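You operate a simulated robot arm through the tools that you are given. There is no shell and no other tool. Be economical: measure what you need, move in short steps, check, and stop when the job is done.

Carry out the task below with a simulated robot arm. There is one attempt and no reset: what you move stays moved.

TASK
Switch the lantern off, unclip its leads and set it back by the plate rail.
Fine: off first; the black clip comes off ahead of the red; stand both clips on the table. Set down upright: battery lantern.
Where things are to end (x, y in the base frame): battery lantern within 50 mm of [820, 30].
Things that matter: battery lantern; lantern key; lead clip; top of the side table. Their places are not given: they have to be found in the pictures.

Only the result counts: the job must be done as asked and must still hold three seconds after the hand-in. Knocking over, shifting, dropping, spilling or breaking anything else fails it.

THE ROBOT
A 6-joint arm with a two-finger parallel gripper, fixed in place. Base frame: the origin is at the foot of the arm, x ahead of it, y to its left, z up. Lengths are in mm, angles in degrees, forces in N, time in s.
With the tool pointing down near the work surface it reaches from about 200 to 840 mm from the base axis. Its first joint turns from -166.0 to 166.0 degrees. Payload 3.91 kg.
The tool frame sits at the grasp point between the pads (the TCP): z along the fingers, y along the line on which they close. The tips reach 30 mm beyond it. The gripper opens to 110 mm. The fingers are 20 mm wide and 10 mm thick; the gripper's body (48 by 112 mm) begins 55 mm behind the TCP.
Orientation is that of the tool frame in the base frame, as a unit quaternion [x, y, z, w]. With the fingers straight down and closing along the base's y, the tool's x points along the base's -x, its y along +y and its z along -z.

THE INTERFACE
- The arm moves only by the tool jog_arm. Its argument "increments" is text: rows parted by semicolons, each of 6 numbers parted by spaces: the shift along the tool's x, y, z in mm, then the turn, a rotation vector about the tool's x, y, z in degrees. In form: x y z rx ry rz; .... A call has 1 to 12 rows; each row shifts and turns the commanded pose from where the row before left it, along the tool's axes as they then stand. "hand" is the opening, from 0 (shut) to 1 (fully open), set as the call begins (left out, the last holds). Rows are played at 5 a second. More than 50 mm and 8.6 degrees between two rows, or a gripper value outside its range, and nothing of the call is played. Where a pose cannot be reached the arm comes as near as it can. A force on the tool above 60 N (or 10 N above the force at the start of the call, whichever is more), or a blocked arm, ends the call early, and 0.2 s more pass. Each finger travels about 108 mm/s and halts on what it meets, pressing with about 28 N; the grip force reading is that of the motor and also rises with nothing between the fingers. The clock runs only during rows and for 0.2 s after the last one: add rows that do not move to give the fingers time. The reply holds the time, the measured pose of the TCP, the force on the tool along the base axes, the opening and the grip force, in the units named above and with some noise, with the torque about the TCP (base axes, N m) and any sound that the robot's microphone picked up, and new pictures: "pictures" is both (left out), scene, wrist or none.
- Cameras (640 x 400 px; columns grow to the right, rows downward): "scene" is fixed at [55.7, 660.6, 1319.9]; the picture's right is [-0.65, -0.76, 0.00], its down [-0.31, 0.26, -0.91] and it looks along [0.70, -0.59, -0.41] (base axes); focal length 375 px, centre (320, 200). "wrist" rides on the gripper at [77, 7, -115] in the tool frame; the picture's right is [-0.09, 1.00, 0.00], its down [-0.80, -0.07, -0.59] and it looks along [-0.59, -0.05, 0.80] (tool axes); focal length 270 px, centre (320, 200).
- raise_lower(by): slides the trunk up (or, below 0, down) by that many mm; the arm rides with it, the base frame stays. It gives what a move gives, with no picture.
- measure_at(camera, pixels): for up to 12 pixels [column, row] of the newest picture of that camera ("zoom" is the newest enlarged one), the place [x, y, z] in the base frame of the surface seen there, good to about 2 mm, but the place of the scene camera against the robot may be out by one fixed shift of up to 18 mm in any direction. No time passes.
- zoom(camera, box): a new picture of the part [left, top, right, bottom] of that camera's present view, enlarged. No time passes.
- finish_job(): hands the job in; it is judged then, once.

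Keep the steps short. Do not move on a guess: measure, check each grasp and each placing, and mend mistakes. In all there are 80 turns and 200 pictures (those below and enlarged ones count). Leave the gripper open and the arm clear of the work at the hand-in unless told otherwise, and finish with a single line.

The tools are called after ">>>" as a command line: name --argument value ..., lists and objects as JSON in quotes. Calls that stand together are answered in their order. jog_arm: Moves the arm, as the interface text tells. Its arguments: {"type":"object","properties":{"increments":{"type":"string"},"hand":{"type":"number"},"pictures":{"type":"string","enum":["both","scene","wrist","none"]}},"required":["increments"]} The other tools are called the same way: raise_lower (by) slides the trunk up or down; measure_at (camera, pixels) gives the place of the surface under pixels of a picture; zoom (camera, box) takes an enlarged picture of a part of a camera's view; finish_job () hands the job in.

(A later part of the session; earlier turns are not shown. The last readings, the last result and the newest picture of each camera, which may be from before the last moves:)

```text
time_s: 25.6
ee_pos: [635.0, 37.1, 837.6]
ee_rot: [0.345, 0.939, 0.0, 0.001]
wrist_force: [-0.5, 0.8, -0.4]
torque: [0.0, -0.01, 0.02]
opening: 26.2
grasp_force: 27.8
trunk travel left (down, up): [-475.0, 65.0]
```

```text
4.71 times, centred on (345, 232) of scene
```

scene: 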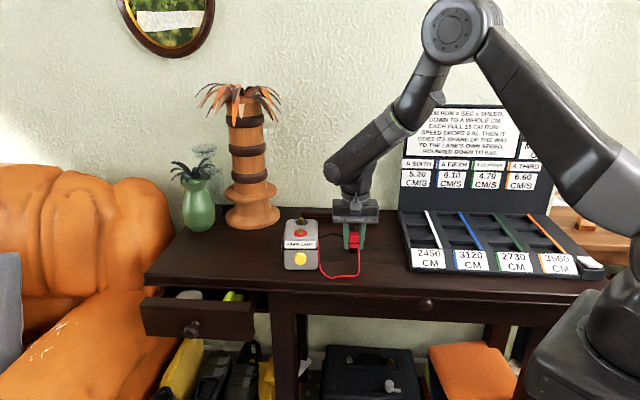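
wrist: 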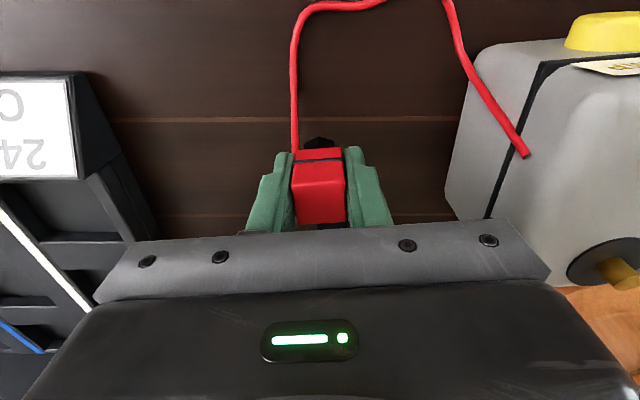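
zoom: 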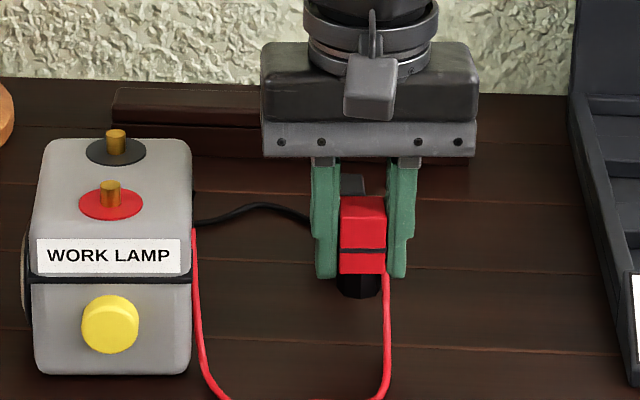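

The lead loops forward, away from under the clip. I'll lower gently to contact.

>>> jog_arm --increments "0 0 10 0 0 0;0 0 10 0 0 0;0 0 4 0 0 0;0 0 2 0 0 0;0 0 2 0 0 0;0 0 0 0 0 0" --hand 0 --pictures "none"

```text
time_s: 27.0
ee_pos: [634.3, 37.4, 808.7]
ee_rot: [0.343, 0.939, 0.0, 0.0]
wrist_force: [0.7, 0.6, 3.5]
torque: [0.04, 0.01, 0.02]
opening: 25.8
grasp_force: 27.9
trunk travel left (down, up): [-475.0, 65.0]
```

Contact at z≈809, the same height as the black clip. I'll release and rise.

>>> jog_arm --increments "0 0 0.5 0 0 0;0 0 0 0 0 0;0 0 -30 0 0 0;0 0 -40 0 0 0;0 0 -50 0 0 0;0 0 -50 0 0 0;0 0 0 0 0 0" --hand 0.38

>>> zoom --camera "scene" --box '[280, 190, 390, 280]'

>>> zoom --camera "wrist" --box '[280, 0, 580, 200]'

```text
time_s: 28.6
ee_pos: [634.3, 37.0, 978.8]
ee_rot: [0.345, 0.939, 0.001, 0.0]
wrist_force: [0.0, 0.6, 0.0]
torque: [-0.02, 0.02, -0.01]
opening: 41.7
grasp_force: 0.0
trunk travel left (down, up): [-475.0, 65.0]
```

scene: 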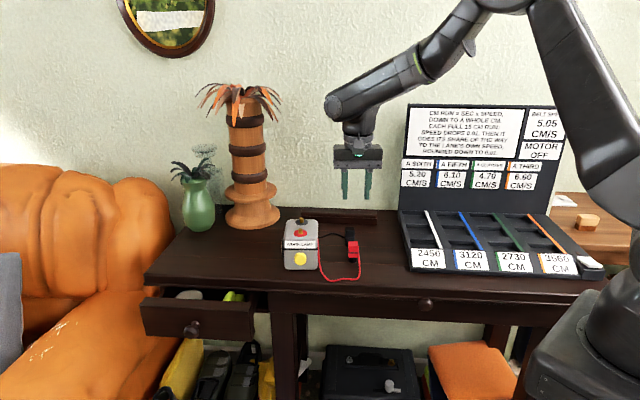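
wrist: 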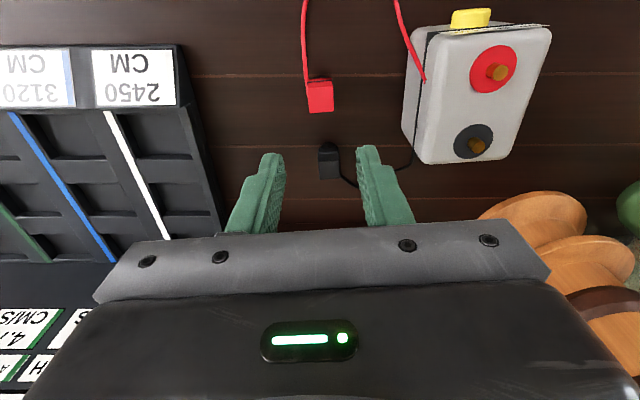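

```text
4.44 times, centred on (335, 235) of scene
```

zoom: 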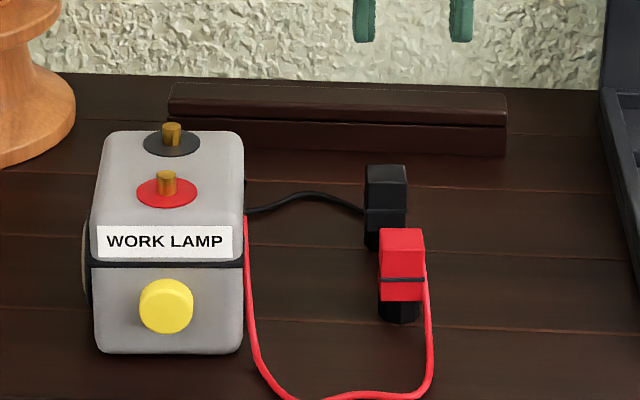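

```text
2.00 times, centred on (430, 100) of wrist
```

zoom: 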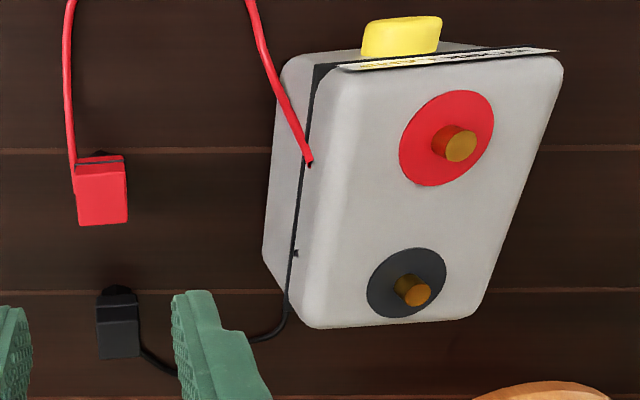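

Both clips stand upright. Now I'll open fully and go above the lantern's centre to measure it again for the grasp.

>>> jog_arm --increments "0 34 0 0 0 0;0 34 0 0 0 0;0 34 0 0 0 0;0 33 0 0 0 0;0 0 0 0 0 0" --hand 1 --pictures "wrist"

>>> zoom --camera "wrist" --box '[220, 10, 420, 170]'

```text
time_s: 29.8
ee_pos: [721.9, 141.6, 979.2]
ee_rot: [0.344, 0.939, 0.001, 0.0]
wrist_force: [-0.6, 0.5, -0.4]
torque: [-0.02, -0.01, 0.01]
opening: 109.9
grasp_force: 0.1
trunk travel left (down, up): [-475.0, 65.0]
```

wrist: 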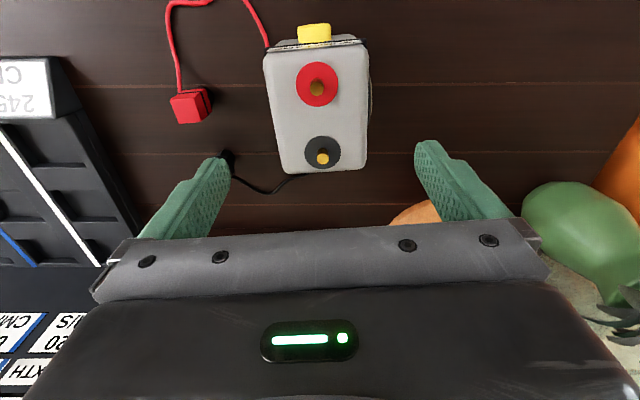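

```text
2.50 times, centred on (320, 90) of wrist
```

zoom: 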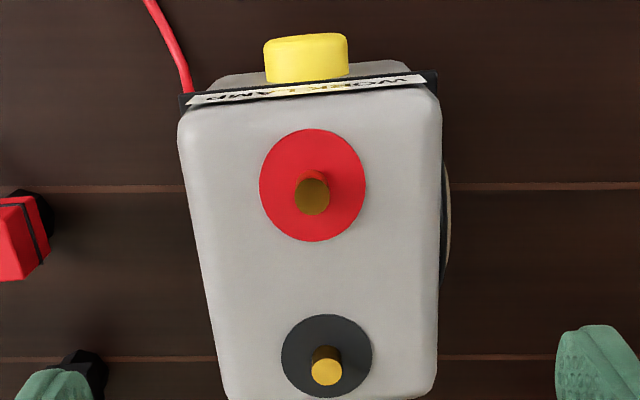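

>>> measure_at --camera "zoom" --pixels '[[185, 140], [222, 385], [437, 140], [434, 380], [310, 245], [312, 195], [327, 370], [15, 240], [30, 215], [210, 110], [440, 105], [190, 80]]'

>>> zoom --camera "scene" --box '[280, 190, 390, 280]'

```text
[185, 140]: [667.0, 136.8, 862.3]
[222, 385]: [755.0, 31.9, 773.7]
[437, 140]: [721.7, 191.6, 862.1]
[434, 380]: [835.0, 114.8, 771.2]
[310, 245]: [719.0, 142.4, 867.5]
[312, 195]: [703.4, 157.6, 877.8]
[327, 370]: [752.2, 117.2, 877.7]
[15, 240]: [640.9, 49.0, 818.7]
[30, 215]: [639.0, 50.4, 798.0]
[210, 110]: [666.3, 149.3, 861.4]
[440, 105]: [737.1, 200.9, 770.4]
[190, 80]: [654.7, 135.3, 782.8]
```

```text
4.44 times, centred on (335, 235) of scene
```

zoom: 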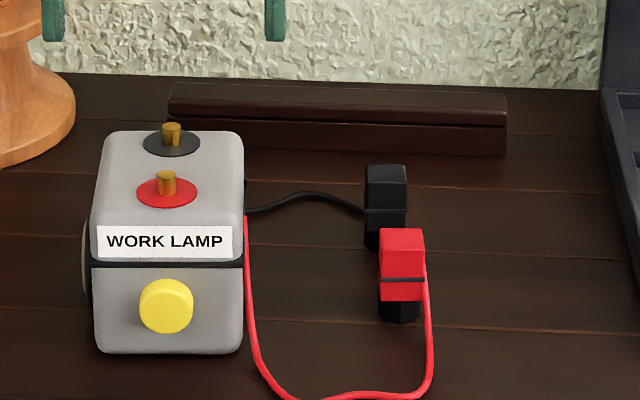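

The lantern is aligned and centred under the tool. I'll check the lens rim's height on the left side so the finger can miss it.

>>> measure_at --camera "zoom" --pixels '[[447, 200], [447, 220], [446, 240], [443, 260], [441, 180], [443, 215], [442, 240], [440, 290]]'

>>> zoom --camera "wrist" --box '[340, 20, 400, 140]'

```text
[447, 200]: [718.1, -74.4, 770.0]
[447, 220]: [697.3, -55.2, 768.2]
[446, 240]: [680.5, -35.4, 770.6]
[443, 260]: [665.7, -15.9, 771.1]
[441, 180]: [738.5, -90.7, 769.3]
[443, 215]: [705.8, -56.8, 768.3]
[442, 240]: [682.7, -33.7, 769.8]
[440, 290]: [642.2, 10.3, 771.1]
```

```text
3.33 times, centred on (370, 80) of wrist
```

zoom: 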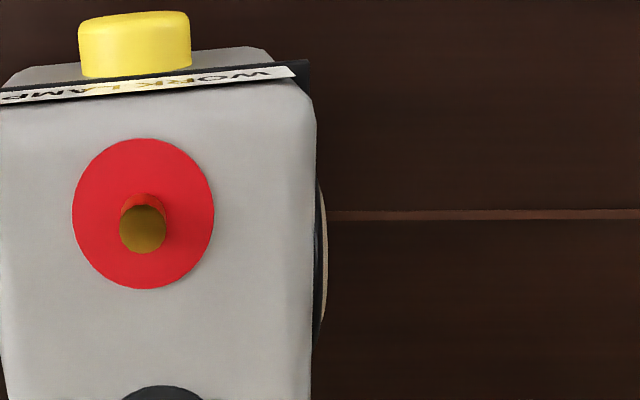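

>>> measure_at --camera "zoom" --pixels '[[324, 240], [318, 220], [318, 260], [319, 320], [316, 190], [315, 340], [318, 180], [325, 260]]'

```text
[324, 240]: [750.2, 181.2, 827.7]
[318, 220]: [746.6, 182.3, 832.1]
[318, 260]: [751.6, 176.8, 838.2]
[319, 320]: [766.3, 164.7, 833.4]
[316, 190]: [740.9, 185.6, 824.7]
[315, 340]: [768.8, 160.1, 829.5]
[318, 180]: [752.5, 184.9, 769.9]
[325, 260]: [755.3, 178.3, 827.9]
```

The lens rim sits 10 mm proud of the left side and reaches z≈840. I'll keep the fingertips at about z 847, giving an 18 mm grip on the upper sides, so TCP z≈877.

>>> jog_arm --increments "-1 -0.5 40 0 0 0;0 0 40 0 0 0;0 0 22 0 0 0;0 0 0 0 0 0" --hand 1

>>> zoom --camera "scene" --box '[260, 180, 380, 280]'

```text
time_s: 30.8
ee_pos: [723.3, 139.1, 876.6]
ee_rot: [0.344, 0.939, -0.001, 0.0]
wrist_force: [0.1, 0.2, 0.1]
torque: [0.04, 0.0, -0.02]
opening: 110.0
grasp_force: 0.0
trunk travel left (down, up): [-475.0, 65.0]
```

scene: 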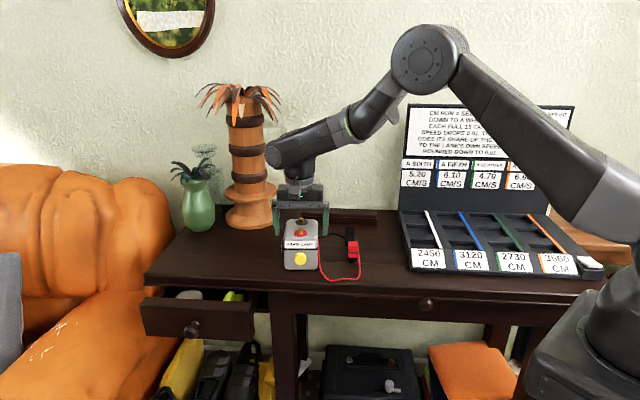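
wrist: 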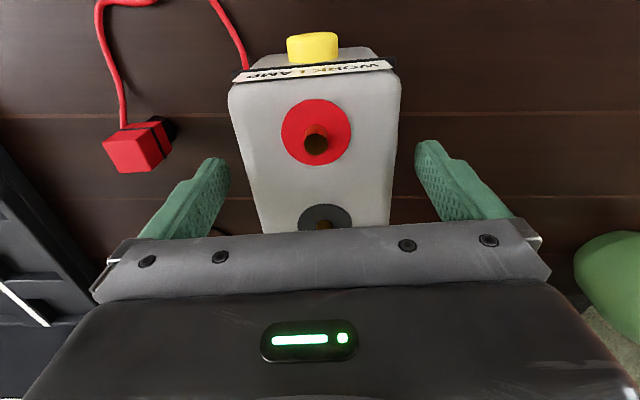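

```text
4.00 times, centred on (320, 230) of scene
```

zoom: 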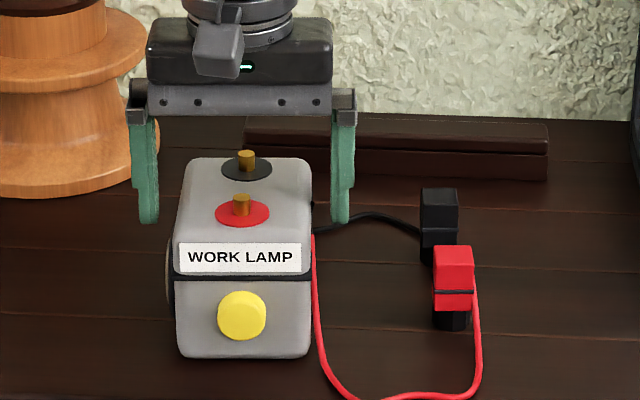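

The fingers straddle the upper body and clear both leads and the lens. I'm closing.

>>> jog_arm --increments "0 0 0 0 0 0;0 0 0 0 0 0;0 0 0 0 0 0" --hand 0

>>> zoom --camera "scene" --box '[260, 180, 380, 280]'

```text
time_s: 31.6
ee_pos: [722.7, 139.0, 876.2]
ee_rot: [0.344, 0.939, 0.0, 0.0]
wrist_force: [0.3, -0.4, -0.2]
torque: [0.03, -0.14, -0.05]
opening: 84.5
grasp_force: 27.9
trunk travel left (down, up): [-475.0, 65.0]
```

scene: 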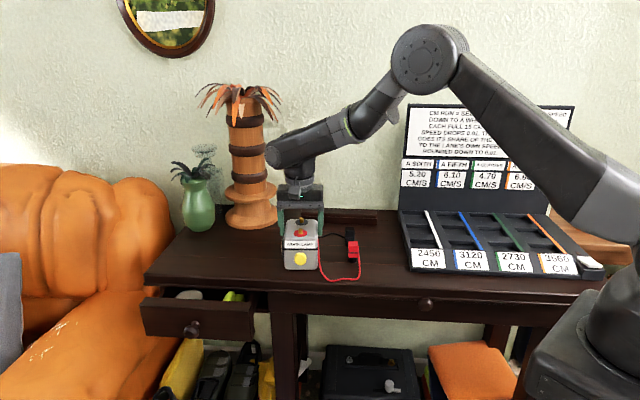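
wrist: 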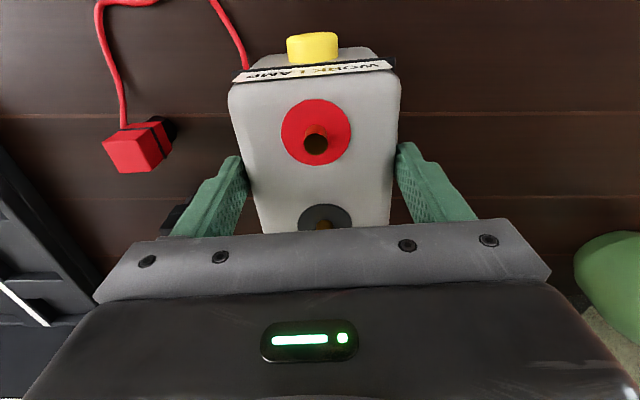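

```text
4.00 times, centred on (320, 230) of scene
```

zoom: 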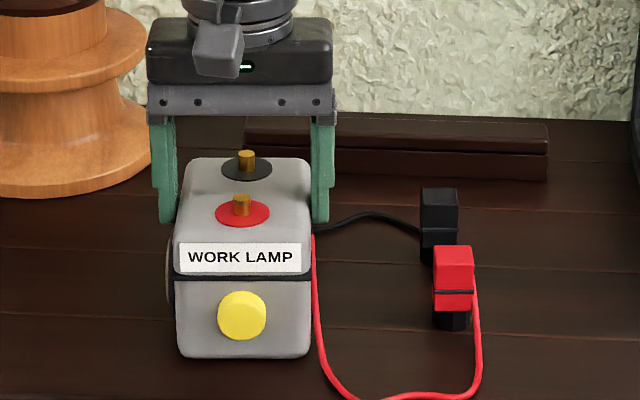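

Gripped at 84.5 mm. I'll lift 12 mm slowly and check.

>>> jog_arm --increments "0 0 -4 0 0 0;0 0 -4 0 0 0;0 0 -4 0 0 0;0 0 0 0 0 0" --hand 0

>>> zoom --camera "scene" --box '[260, 180, 380, 280]'

```text
time_s: 32.6
ee_pos: [723.2, 140.2, 887.5]
ee_rot: [0.345, 0.939, 0.0, 0.0]
wrist_force: [-0.8, 0.6, -3.9]
torque: [-0.01, 0.03, 0.0]
opening: 84.5
grasp_force: 27.6
trunk travel left (down, up): [-475.0, 65.0]
```

scene: 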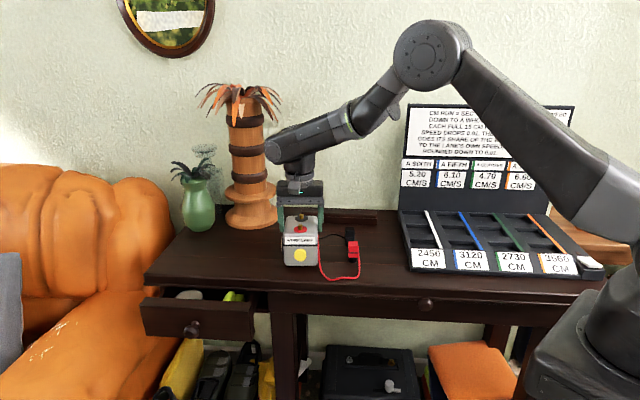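
wrist: 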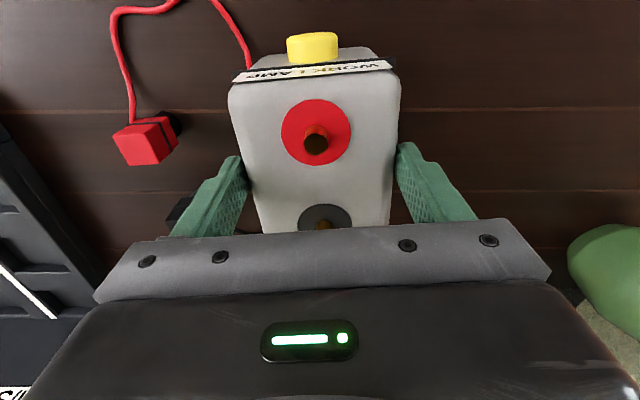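

```text
4.00 times, centred on (320, 230) of scene
```

zoom: 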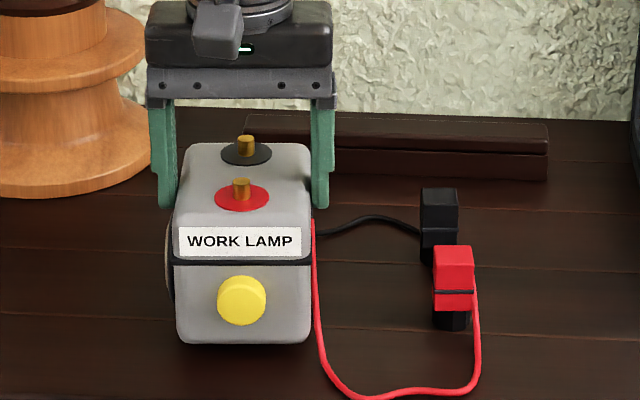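

It's lifted level at about 0.4 kg and the clips stay put. I'll carry it about 126 mm along its own axis to the spot by the rail, near (816,53), watching the leads.

>>> jog_arm --increments "-21 -1.1 0 0 0 0;-21 -1.1 0 0 0 0;-21 -1.1 0 0 0 0;0 0 0 0 0 0" --hand 0

>>> zoom --camera "scene" --box '[260, 180, 380, 280]'

```text
time_s: 33.6
ee_pos: [770.3, 96.1, 887.0]
ee_rot: [0.344, 0.939, 0.0, 0.0]
wrist_force: [0.2, -0.1, -3.7]
torque: [0.01, 0.05, 0.0]
opening: 84.6
grasp_force: 28.5
trunk travel left (down, up): [-475.0, 65.0]
```

scene: 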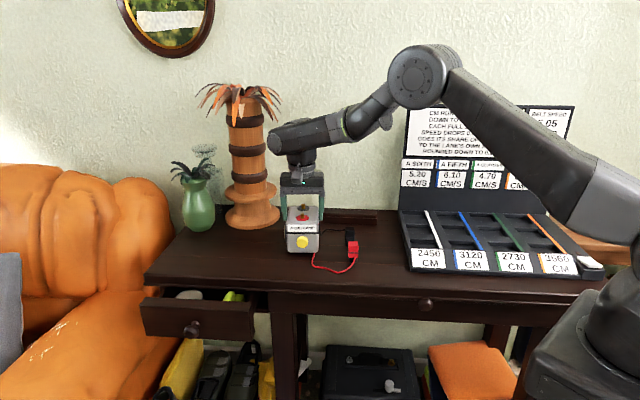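
wrist: 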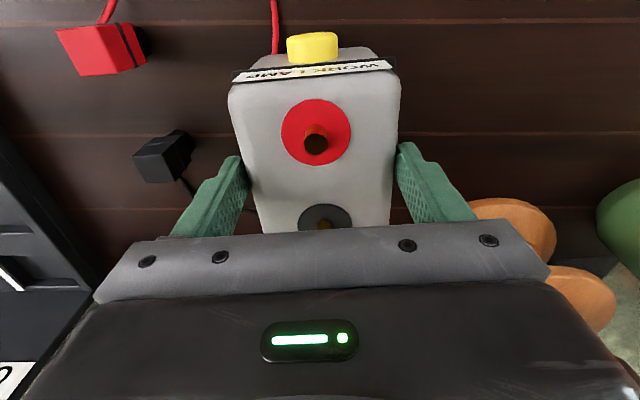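

```text
4.00 times, centred on (320, 230) of scene
```

zoom: 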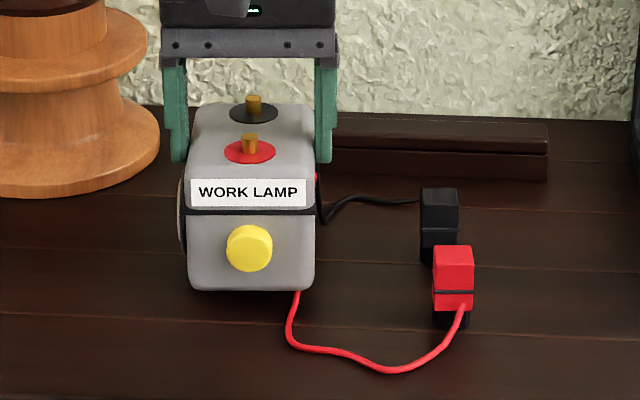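

The clips are undisturbed and the leads are slack. I'll carry on the remaining 63 mm.

>>> jog_arm --increments "-21 -1.2 0 0 0 0;-21 -1.2 0 0 0 0;-21 -1.2 0 0 0 0;0 0 0 0 0 0" --hand 0

>>> zoom --camera "scene" --box '[260, 180, 380, 280]'

```text
time_s: 34.6
ee_pos: [814.5, 51.5, 887.0]
ee_rot: [0.345, 0.939, 0.0, 0.0]
wrist_force: [-0.4, -0.1, -4.4]
torque: [0.01, 0.01, 0.01]
opening: 84.7
grasp_force: 27.9
trunk travel left (down, up): [-475.0, 65.0]
```

scene: 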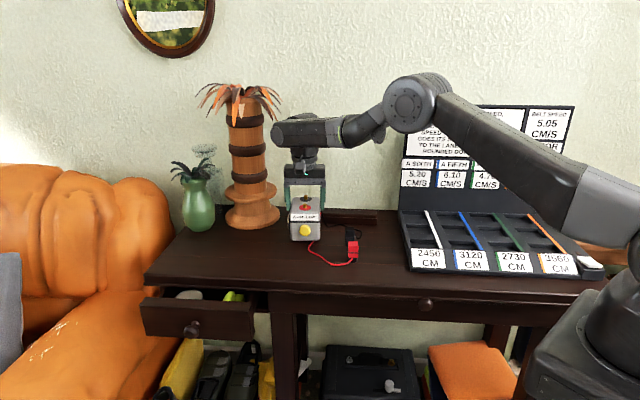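
wrist: 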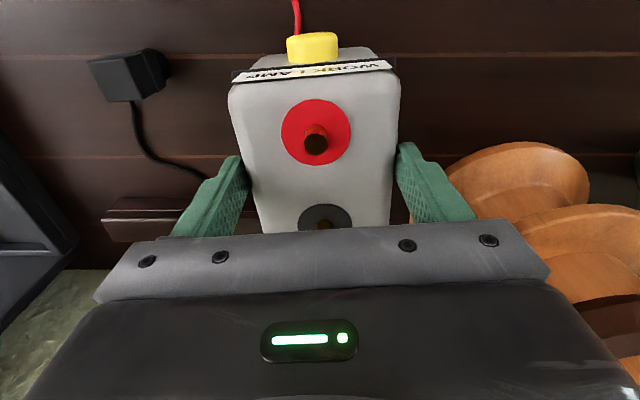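

```text
4.00 times, centred on (320, 230) of scene
```

zoom: 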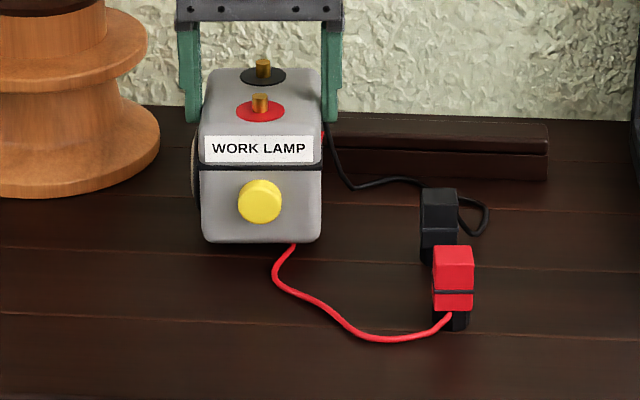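

The red lead seems to pass under the lantern's front right corner (zoom 290,245). I don't want to set the lantern on it, so I'll raise it a bit, swing left to draw the lead out to the right, and look.

>>> jog_arm --increments "0 0 -40 0 0 0;0 25 0 0 0 0;0 25 0 0 0 0;0 0 0 0 0 0;0 0 0 0 0 0" --hand 0

>>> zoom --camera "scene" --box '[260, 180, 380, 280]'

```text
time_s: 35.8
ee_pos: [841.2, 90.6, 927.4]
ee_rot: [0.344, 0.939, 0.0, 0.001]
wrist_force: [0.0, -0.1, -4.3]
torque: [0.0, 0.01, 0.02]
opening: 84.7
grasp_force: 28.1
out of reach, approached as far as the arm can: row 3
trunk travel left (down, up): [-475.0, 65.0]
```

scene: 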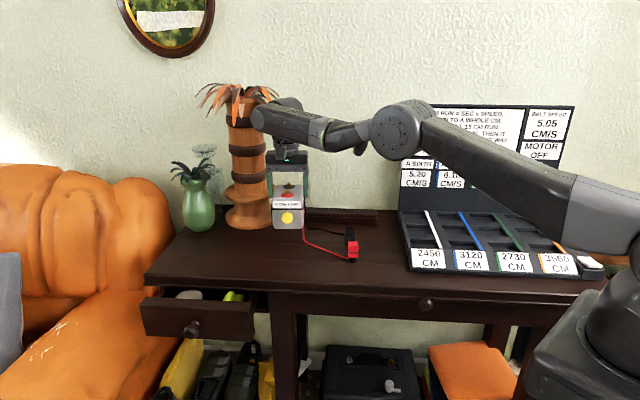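
wrist: 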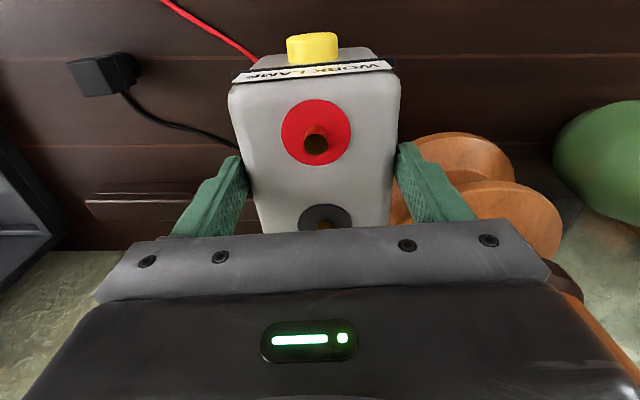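

```text
4.00 times, centred on (320, 230) of scene
```

zoom: 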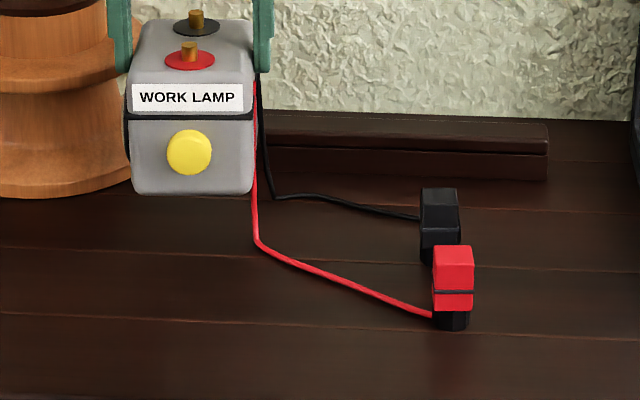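

Both leads now run straight out to the right. I'll come back only part way, to about (821,62), which is still 32 mm from target, staying at height, then check the leads before lowering.

>>> jog_arm --increments "1 -19 0 0 0 0;1 -19 0 0 0 0;0 0 15 0 0 0;0 0 0 0 0 0" --hand 0

>>> zoom --camera "scene" --box '[260, 180, 380, 280]'

```text
time_s: 36.8
ee_pos: [818.2, 63.6, 912.3]
ee_rot: [0.344, 0.939, 0.0, -0.001]
wrist_force: [0.0, 1.3, -4.8]
torque: [0.01, 0.06, 0.03]
opening: 84.7
grasp_force: 28.1
trunk travel left (down, up): [-475.0, 65.0]
```

scene: 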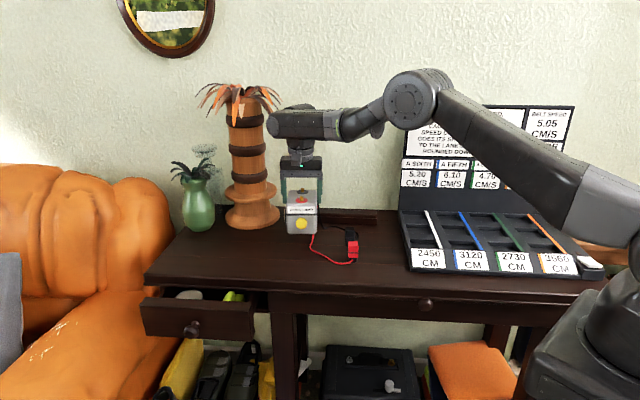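
wrist: 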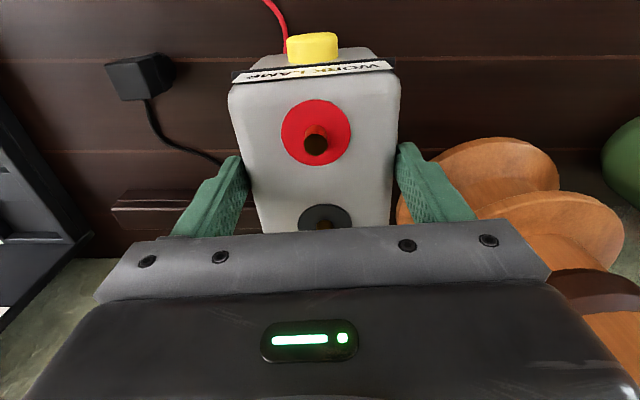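

```text
4.00 times, centred on (320, 230) of scene
```

zoom: 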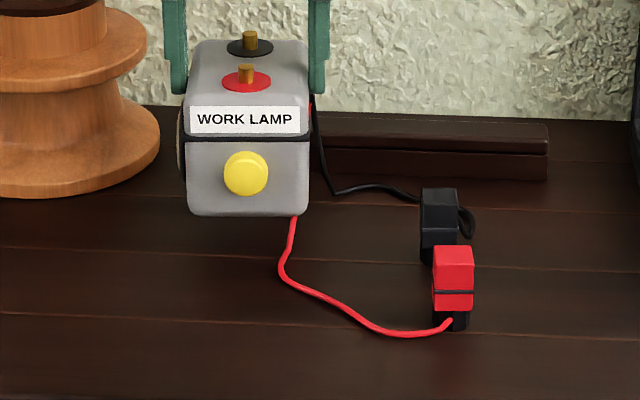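

>>> measure_at --camera "zoom" --pixels '[[294, 222], [288, 245], [282, 265], [290, 282], [330, 304], [370, 330], [440, 325], [330, 185], [345, 190], [385, 190]]'

```text
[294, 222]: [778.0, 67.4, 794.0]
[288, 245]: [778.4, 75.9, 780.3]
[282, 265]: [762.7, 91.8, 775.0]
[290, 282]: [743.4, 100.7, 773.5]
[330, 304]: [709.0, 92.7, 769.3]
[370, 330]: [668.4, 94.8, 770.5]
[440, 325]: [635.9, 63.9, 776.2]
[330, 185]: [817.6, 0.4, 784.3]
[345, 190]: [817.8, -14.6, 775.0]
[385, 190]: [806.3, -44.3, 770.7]
```

The red lead droops about 15 mm inside the footprint at the front right corner. I'll go left again until the leads are drawn out, lower until the base is only 3 mm above the table there, and then slide right so the lead can't slip under.

>>> jog_arm --increments "0 0 -15 0 0 0;11 18 0 0 0 0;11 18 0 0 0 0;0 0 0 0 0 0;0 0 25 0 0 0;0 0 20 0 0 0;0 0 0 0 0 0" --hand 0

>>> zoom --camera "scene" --box '[260, 180, 380, 280]'

```text
time_s: 38.4
ee_pos: [822.9, 104.8, 882.8]
ee_rot: [0.345, 0.939, -0.001, 0.0]
wrist_force: [-0.4, -1.1, -3.7]
torque: [-0.01, -0.02, 0.0]
opening: 84.8
grasp_force: 28.1
trunk travel left (down, up): [-475.0, 65.0]
```

scene: 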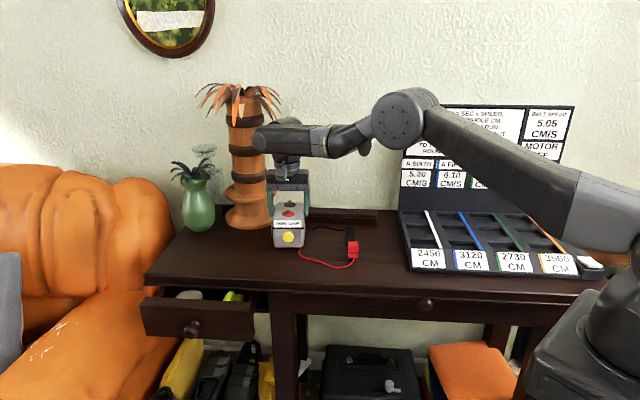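
wrist: 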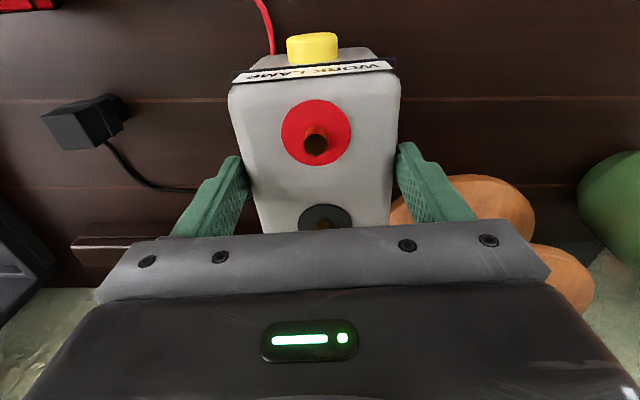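

```text
4.00 times, centred on (320, 230) of scene
```

zoom: 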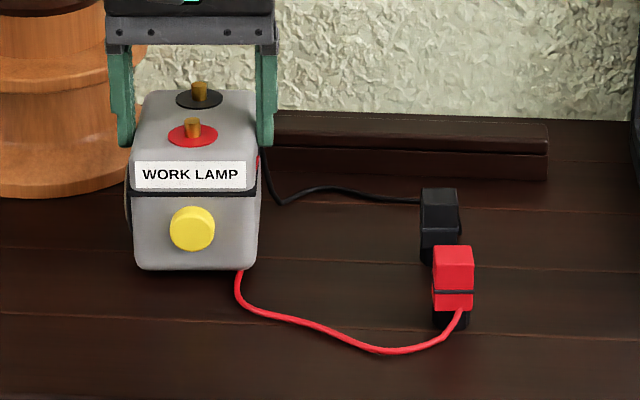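

The lead still tucks under the corner. I'll swing the lantern to the left where its right side faces the red clip squarely. The lead should lie straight out there, and then I can lower almost to the table before sliding to the final spot.

>>> jog_arm --increments "0 0 -35 0 0 0;20 14 0 0 0 0;20 14 0 0 0 0;20 14 0 0 0 0;0 0 0 0 0 0;0 0 0 0 0 0" --hand 0

>>> zoom --camera "scene" --box '[250, 180, 370, 280]'

```text
time_s: 39.8
ee_pos: [805.2, 176.2, 916.2]
ee_rot: [0.345, 0.939, 0.0, 0.0]
wrist_force: [0.3, 1.2, -4.0]
torque: [0.03, 0.03, 0.02]
opening: 84.8
grasp_force: 28.1
trunk travel left (down, up): [-475.0, 65.0]
```

scene: 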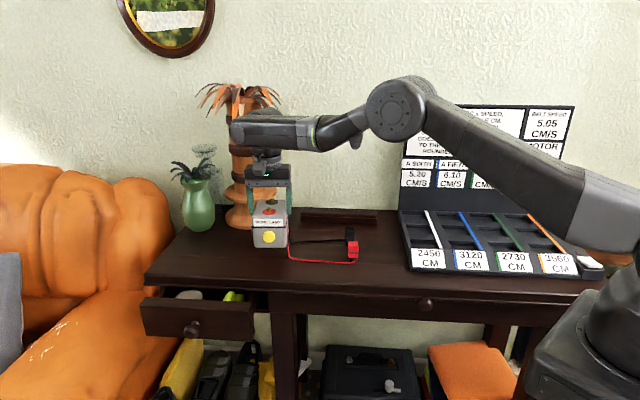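
wrist: 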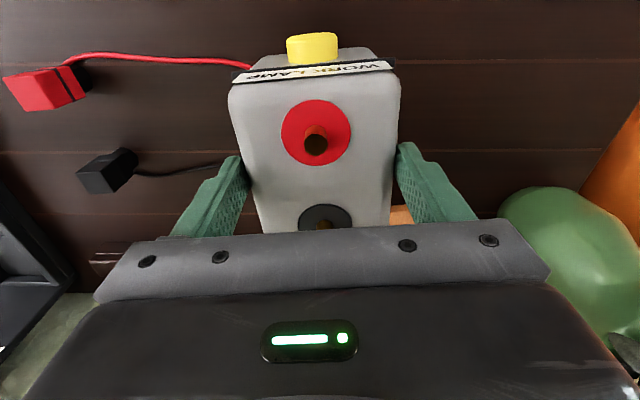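

```text
4.00 times, centred on (310, 230) of scene
```

zoom: 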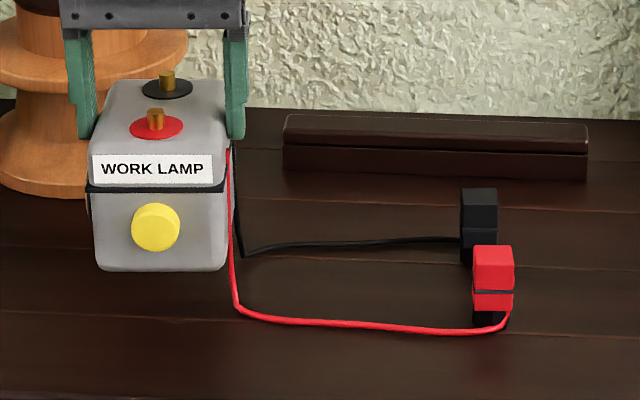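

The leads lie straight out to the right. I'll lower to about 2 mm above the table while moving slightly further left to keep them drawn out.

>>> jog_arm --increments "2 6 13 0 0 0;2 6 13 0 0 0;2 4 10 0 0 0;0 0 1 0 0 0;0 0 0 0 0 0" --hand 0

>>> zoom --camera "scene" --box '[250, 180, 370, 280]'

```text
time_s: 41.0
ee_pos: [811.1, 190.7, 880.0]
ee_rot: [0.344, 0.939, 0.0, 0.0]
wrist_force: [0.6, 0.5, -3.9]
torque: [0.01, -0.02, 0.02]
opening: 84.8
grasp_force: 28.4
trunk travel left (down, up): [-475.0, 65.0]
```

scene: 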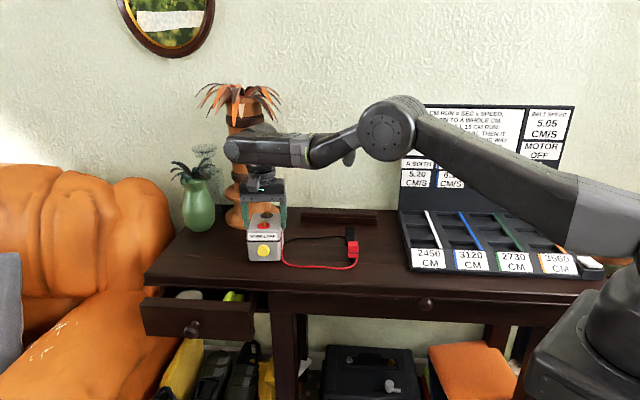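
wrist: 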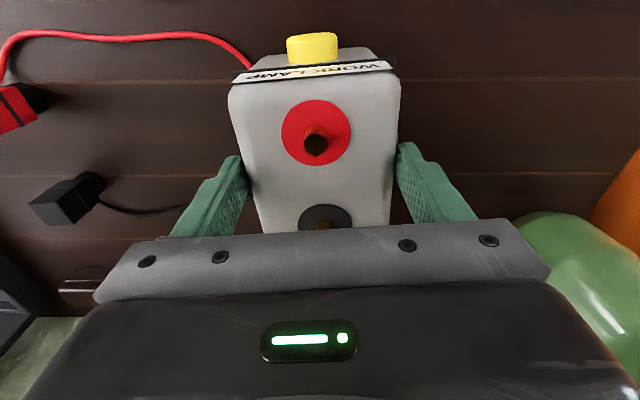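

```text
4.00 times, centred on (310, 230) of scene
```

zoom: 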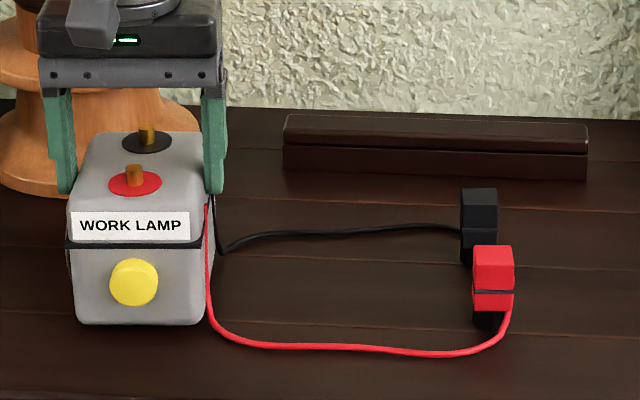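

The red lead now lies outside the footprint. I'll go 2 mm lower and slide diagonally toward the target, halfway first.

>>> jog_arm --increments "0 0 2 0 0 0;-10 -9 0 0 0 0;-10 -9 0 0 0 0;-10 -9 0 0 0 0;-10 -9 0 0 0 0;-10 -9 0 0 0 0;0 0 0 0 0 0" --hand 0

>>> zoom --camera "scene" --box '[250, 180, 370, 280]'

```text
time_s: 42.6
ee_pos: [819.3, 124.1, 878.4]
ee_rot: [0.345, 0.939, 0.0, 0.001]
wrist_force: [-0.1, 0.8, -5.0]
torque: [0.02, 0.03, 0.01]
opening: 84.7
grasp_force: 28.2
trunk travel left (down, up): [-475.0, 65.0]
```

scene: 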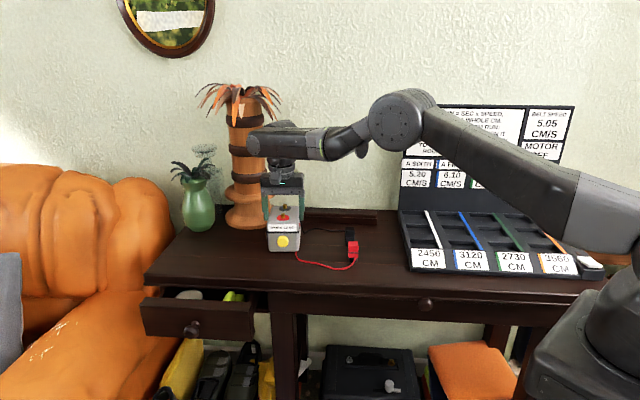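
wrist: 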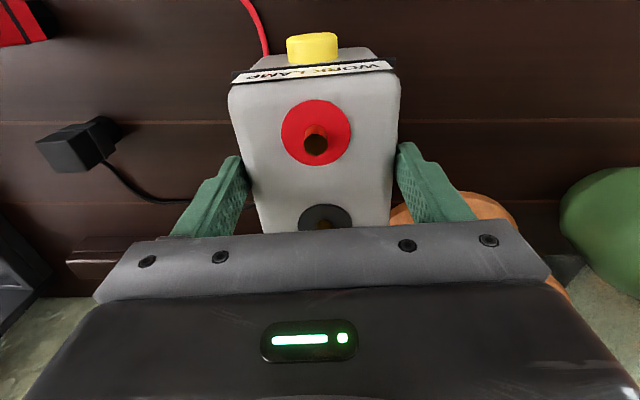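

```text
4.00 times, centred on (310, 230) of scene
```

zoom: 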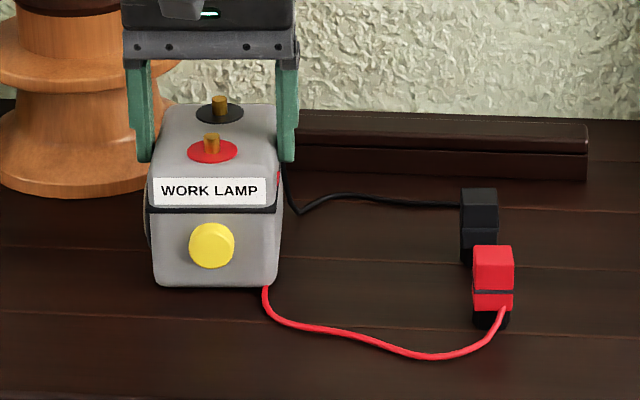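

>>> measure_at --camera "zoom" --pixels '[[265, 291], [264, 288], [268, 300], [274, 278], [262, 281], [200, 284], [276, 260], [280, 318]]'

>>> zoom --camera "scene" --box '[285, 230, 315, 260]'

```text
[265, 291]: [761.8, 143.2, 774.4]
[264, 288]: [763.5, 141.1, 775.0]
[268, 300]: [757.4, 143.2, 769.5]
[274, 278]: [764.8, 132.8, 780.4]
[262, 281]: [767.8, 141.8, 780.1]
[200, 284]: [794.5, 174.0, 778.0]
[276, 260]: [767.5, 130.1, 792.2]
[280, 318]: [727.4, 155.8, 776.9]
```

```text
13.33 times, centred on (300, 245) of scene
```

zoom: 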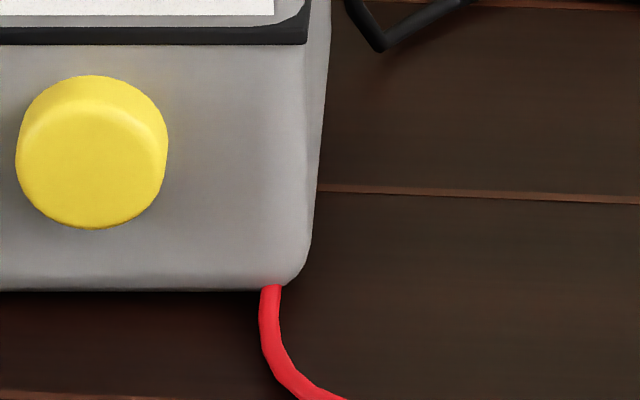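

With the base only 2 mm up, the lead still passes beneath the rounded corner, so it doesn't appear to interfere with the body. I'll finish the slide to (816,59) and use the contact height to verify a flat seat: grasp height was 876.2.

>>> jog_arm --increments "-7.8 -10.6 0 0 0 0;-7.8 -10.6 0 0 0 0;-7.8 -10.6 0 0 0 0;-7.8 -10.6 0 0 0 0;-7.8 -10.6 0 0 0 0;0 0 0 0 0 0" --hand 0

>>> zoom --camera "scene" --box '[270, 200, 370, 275]'

```text
time_s: 44.0
ee_pos: [815.3, 58.0, 878.6]
ee_rot: [0.344, 0.939, 0.0, 0.0]
wrist_force: [-0.1, -0.1, -4.5]
torque: [0.0, 0.03, 0.01]
opening: 84.7
grasp_force: 28.1
trunk travel left (down, up): [-475.0, 65.0]
```

scene: 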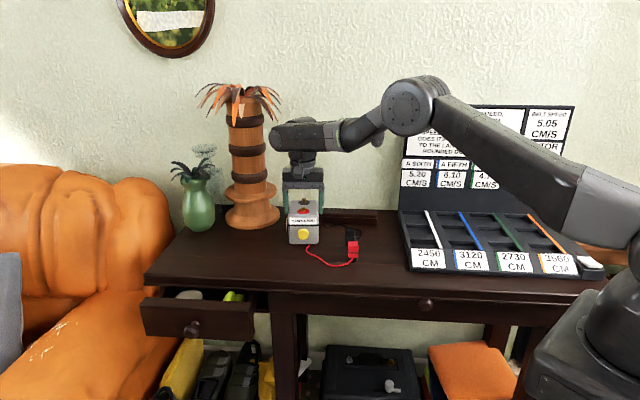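
wrist: 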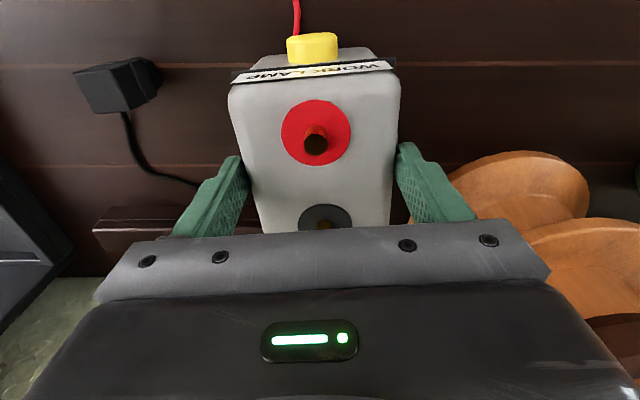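

```text
5.33 times, centred on (320, 238) of scene
```

zoom: 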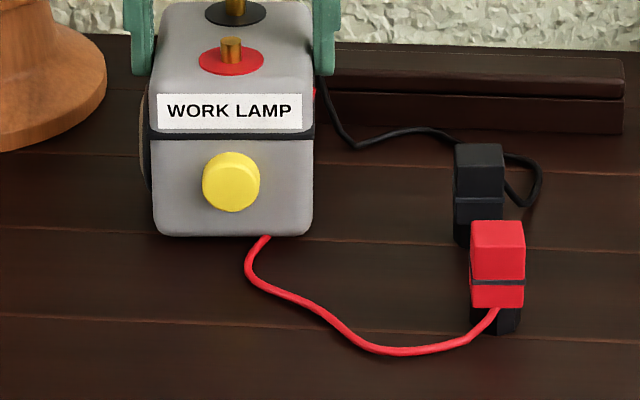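

The lead passes well under the 2 mm gap with no force or tilt, so it doesn't collide with the lantern. I'll lower in 1 mm steps to contact.

>>> jog_arm --increments "0 0 1 0 0 0;0 0 1 0 0 0;0 0 0.7 0 0 0;0 0 0 0 0 0" --hand 0 --pictures "none"

```text
time_s: 45.0
ee_pos: [814.4, 58.6, 878.2]
ee_rot: [0.343, 0.939, -0.001, 0.0]
wrist_force: [0.1, -0.3, 2.6]
torque: [0.02, 0.37, -0.01]
opening: 84.5
grasp_force: 27.5
trunk travel left (down, up): [-475.0, 65.0]
```

Contact, but the torque (0.37 N·m) suggests the front right corner touches first. I'll go 1 mm further and look at the lantern's level.

>>> jog_arm --increments "0 0 0.7 0 0 0;0 0 0 0 0 0" --hand 0 --pictures "both"

>>> zoom --camera "scene" --box '[280, 200, 335, 255]'

>>> measure_at --camera "wrist" --pixels '[[250, 95], [385, 95], [265, 200], [380, 200], [375, 130], [255, 130], [316, 175]]'

```text
time_s: 45.6
ee_pos: [815.3, 58.5, 876.2]
ee_rot: [0.344, 0.939, 0.002, 0.002]
wrist_force: [2.6, -1.1, 8.2]
torque: [-0.04, 0.58, 0.04]
opening: 84.7
grasp_force: 28.0
trunk travel left (down, up): [-475.0, 65.0]
```

scene: 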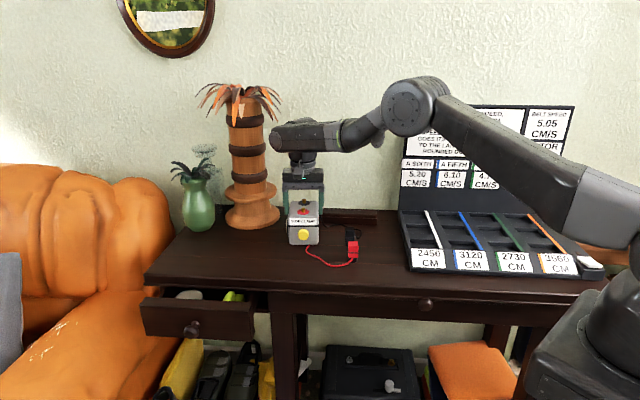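
wrist: 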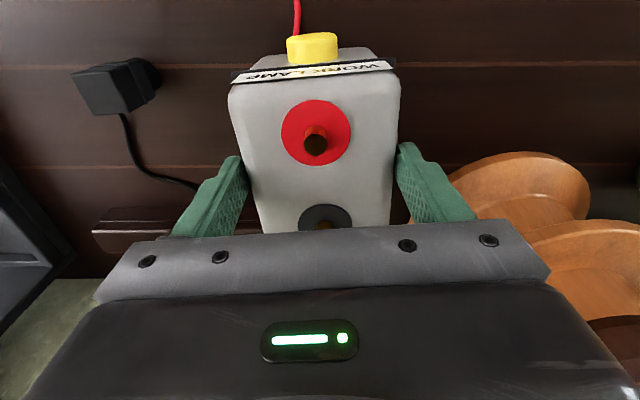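

```text
7.27 times, centred on (308, 228) of scene
```

zoom: 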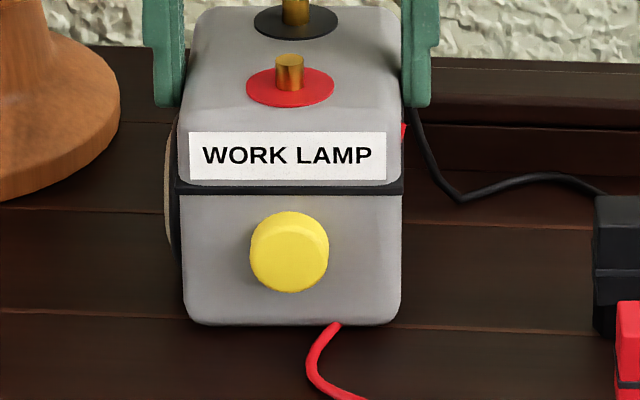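

```text
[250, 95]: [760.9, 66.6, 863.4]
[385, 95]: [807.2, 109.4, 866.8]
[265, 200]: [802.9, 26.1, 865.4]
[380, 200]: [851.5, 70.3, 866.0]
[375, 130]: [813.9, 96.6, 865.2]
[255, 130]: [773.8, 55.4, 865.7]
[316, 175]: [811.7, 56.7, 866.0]
```

The lantern's top reads 865–866 all round, the same as when it stood on the table, and the base is flat on the table. I'll release slowly and rise.

>>> jog_arm --increments "0 0 0 0 0 0;0 0 0 0 0 0;0 0 0 0 0 0" --hand 1 --pictures "none"

>>> jog_arm --increments "0 0 -20 0 0 0;0 0 -30 0 0 0;0 0 -40 0 0 0;40 0 0 0 0 0;40 0 0 0 0 0;40 0 0 0 0 0;0 0 0 0 0 0" --hand 1

>>> zoom --camera "scene" --box '[270, 190, 370, 275]'

>>> zoom --camera "wrist" --box '[220, 80, 420, 220]'

```text
time_s: 46.4
ee_pos: [815.7, 60.2, 874.9]
ee_rot: [0.344, 0.939, 0.0, 0.0]
wrist_force: [0.6, 0.1, 0.4]
torque: [0.0, 0.01, 0.01]
opening: 109.7
grasp_force: 0.1
trunk travel left (down, up): [-475.0, 65.0]
```

```text
time_s: 48.0
ee_pos: [723.0, 136.1, 966.8]
ee_rot: [0.345, 0.939, 0.0, 0.0]
wrist_force: [0.2, 0.7, -0.4]
torque: [0.0, 0.0, -0.01]
opening: 110.5
grasp_force: 0.0
trunk travel left (down, up): [-475.0, 65.0]
```

scene: 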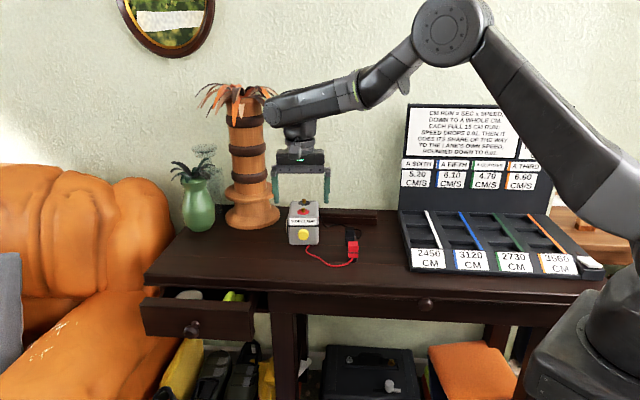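
wrist: 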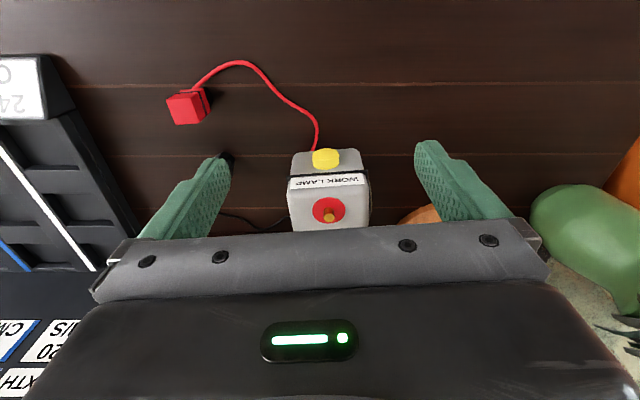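

```text
4.71 times, centred on (320, 232) of scene
```

zoom: 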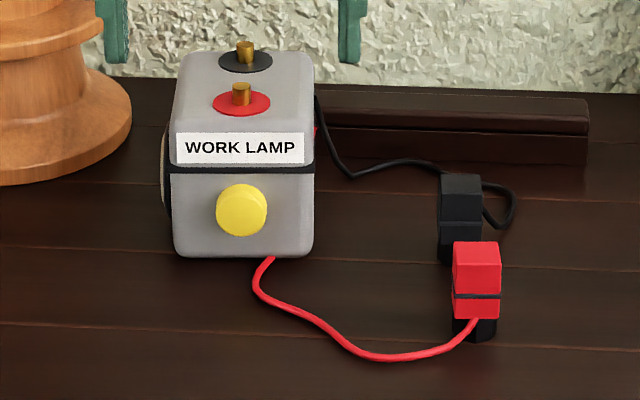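

```text
2.86 times, centred on (320, 150) of wrist
```

zoom: 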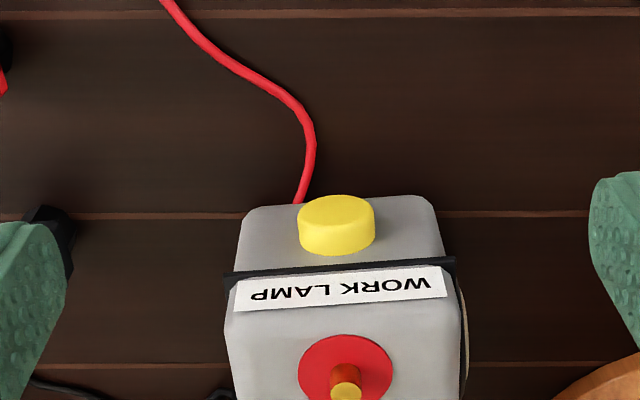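

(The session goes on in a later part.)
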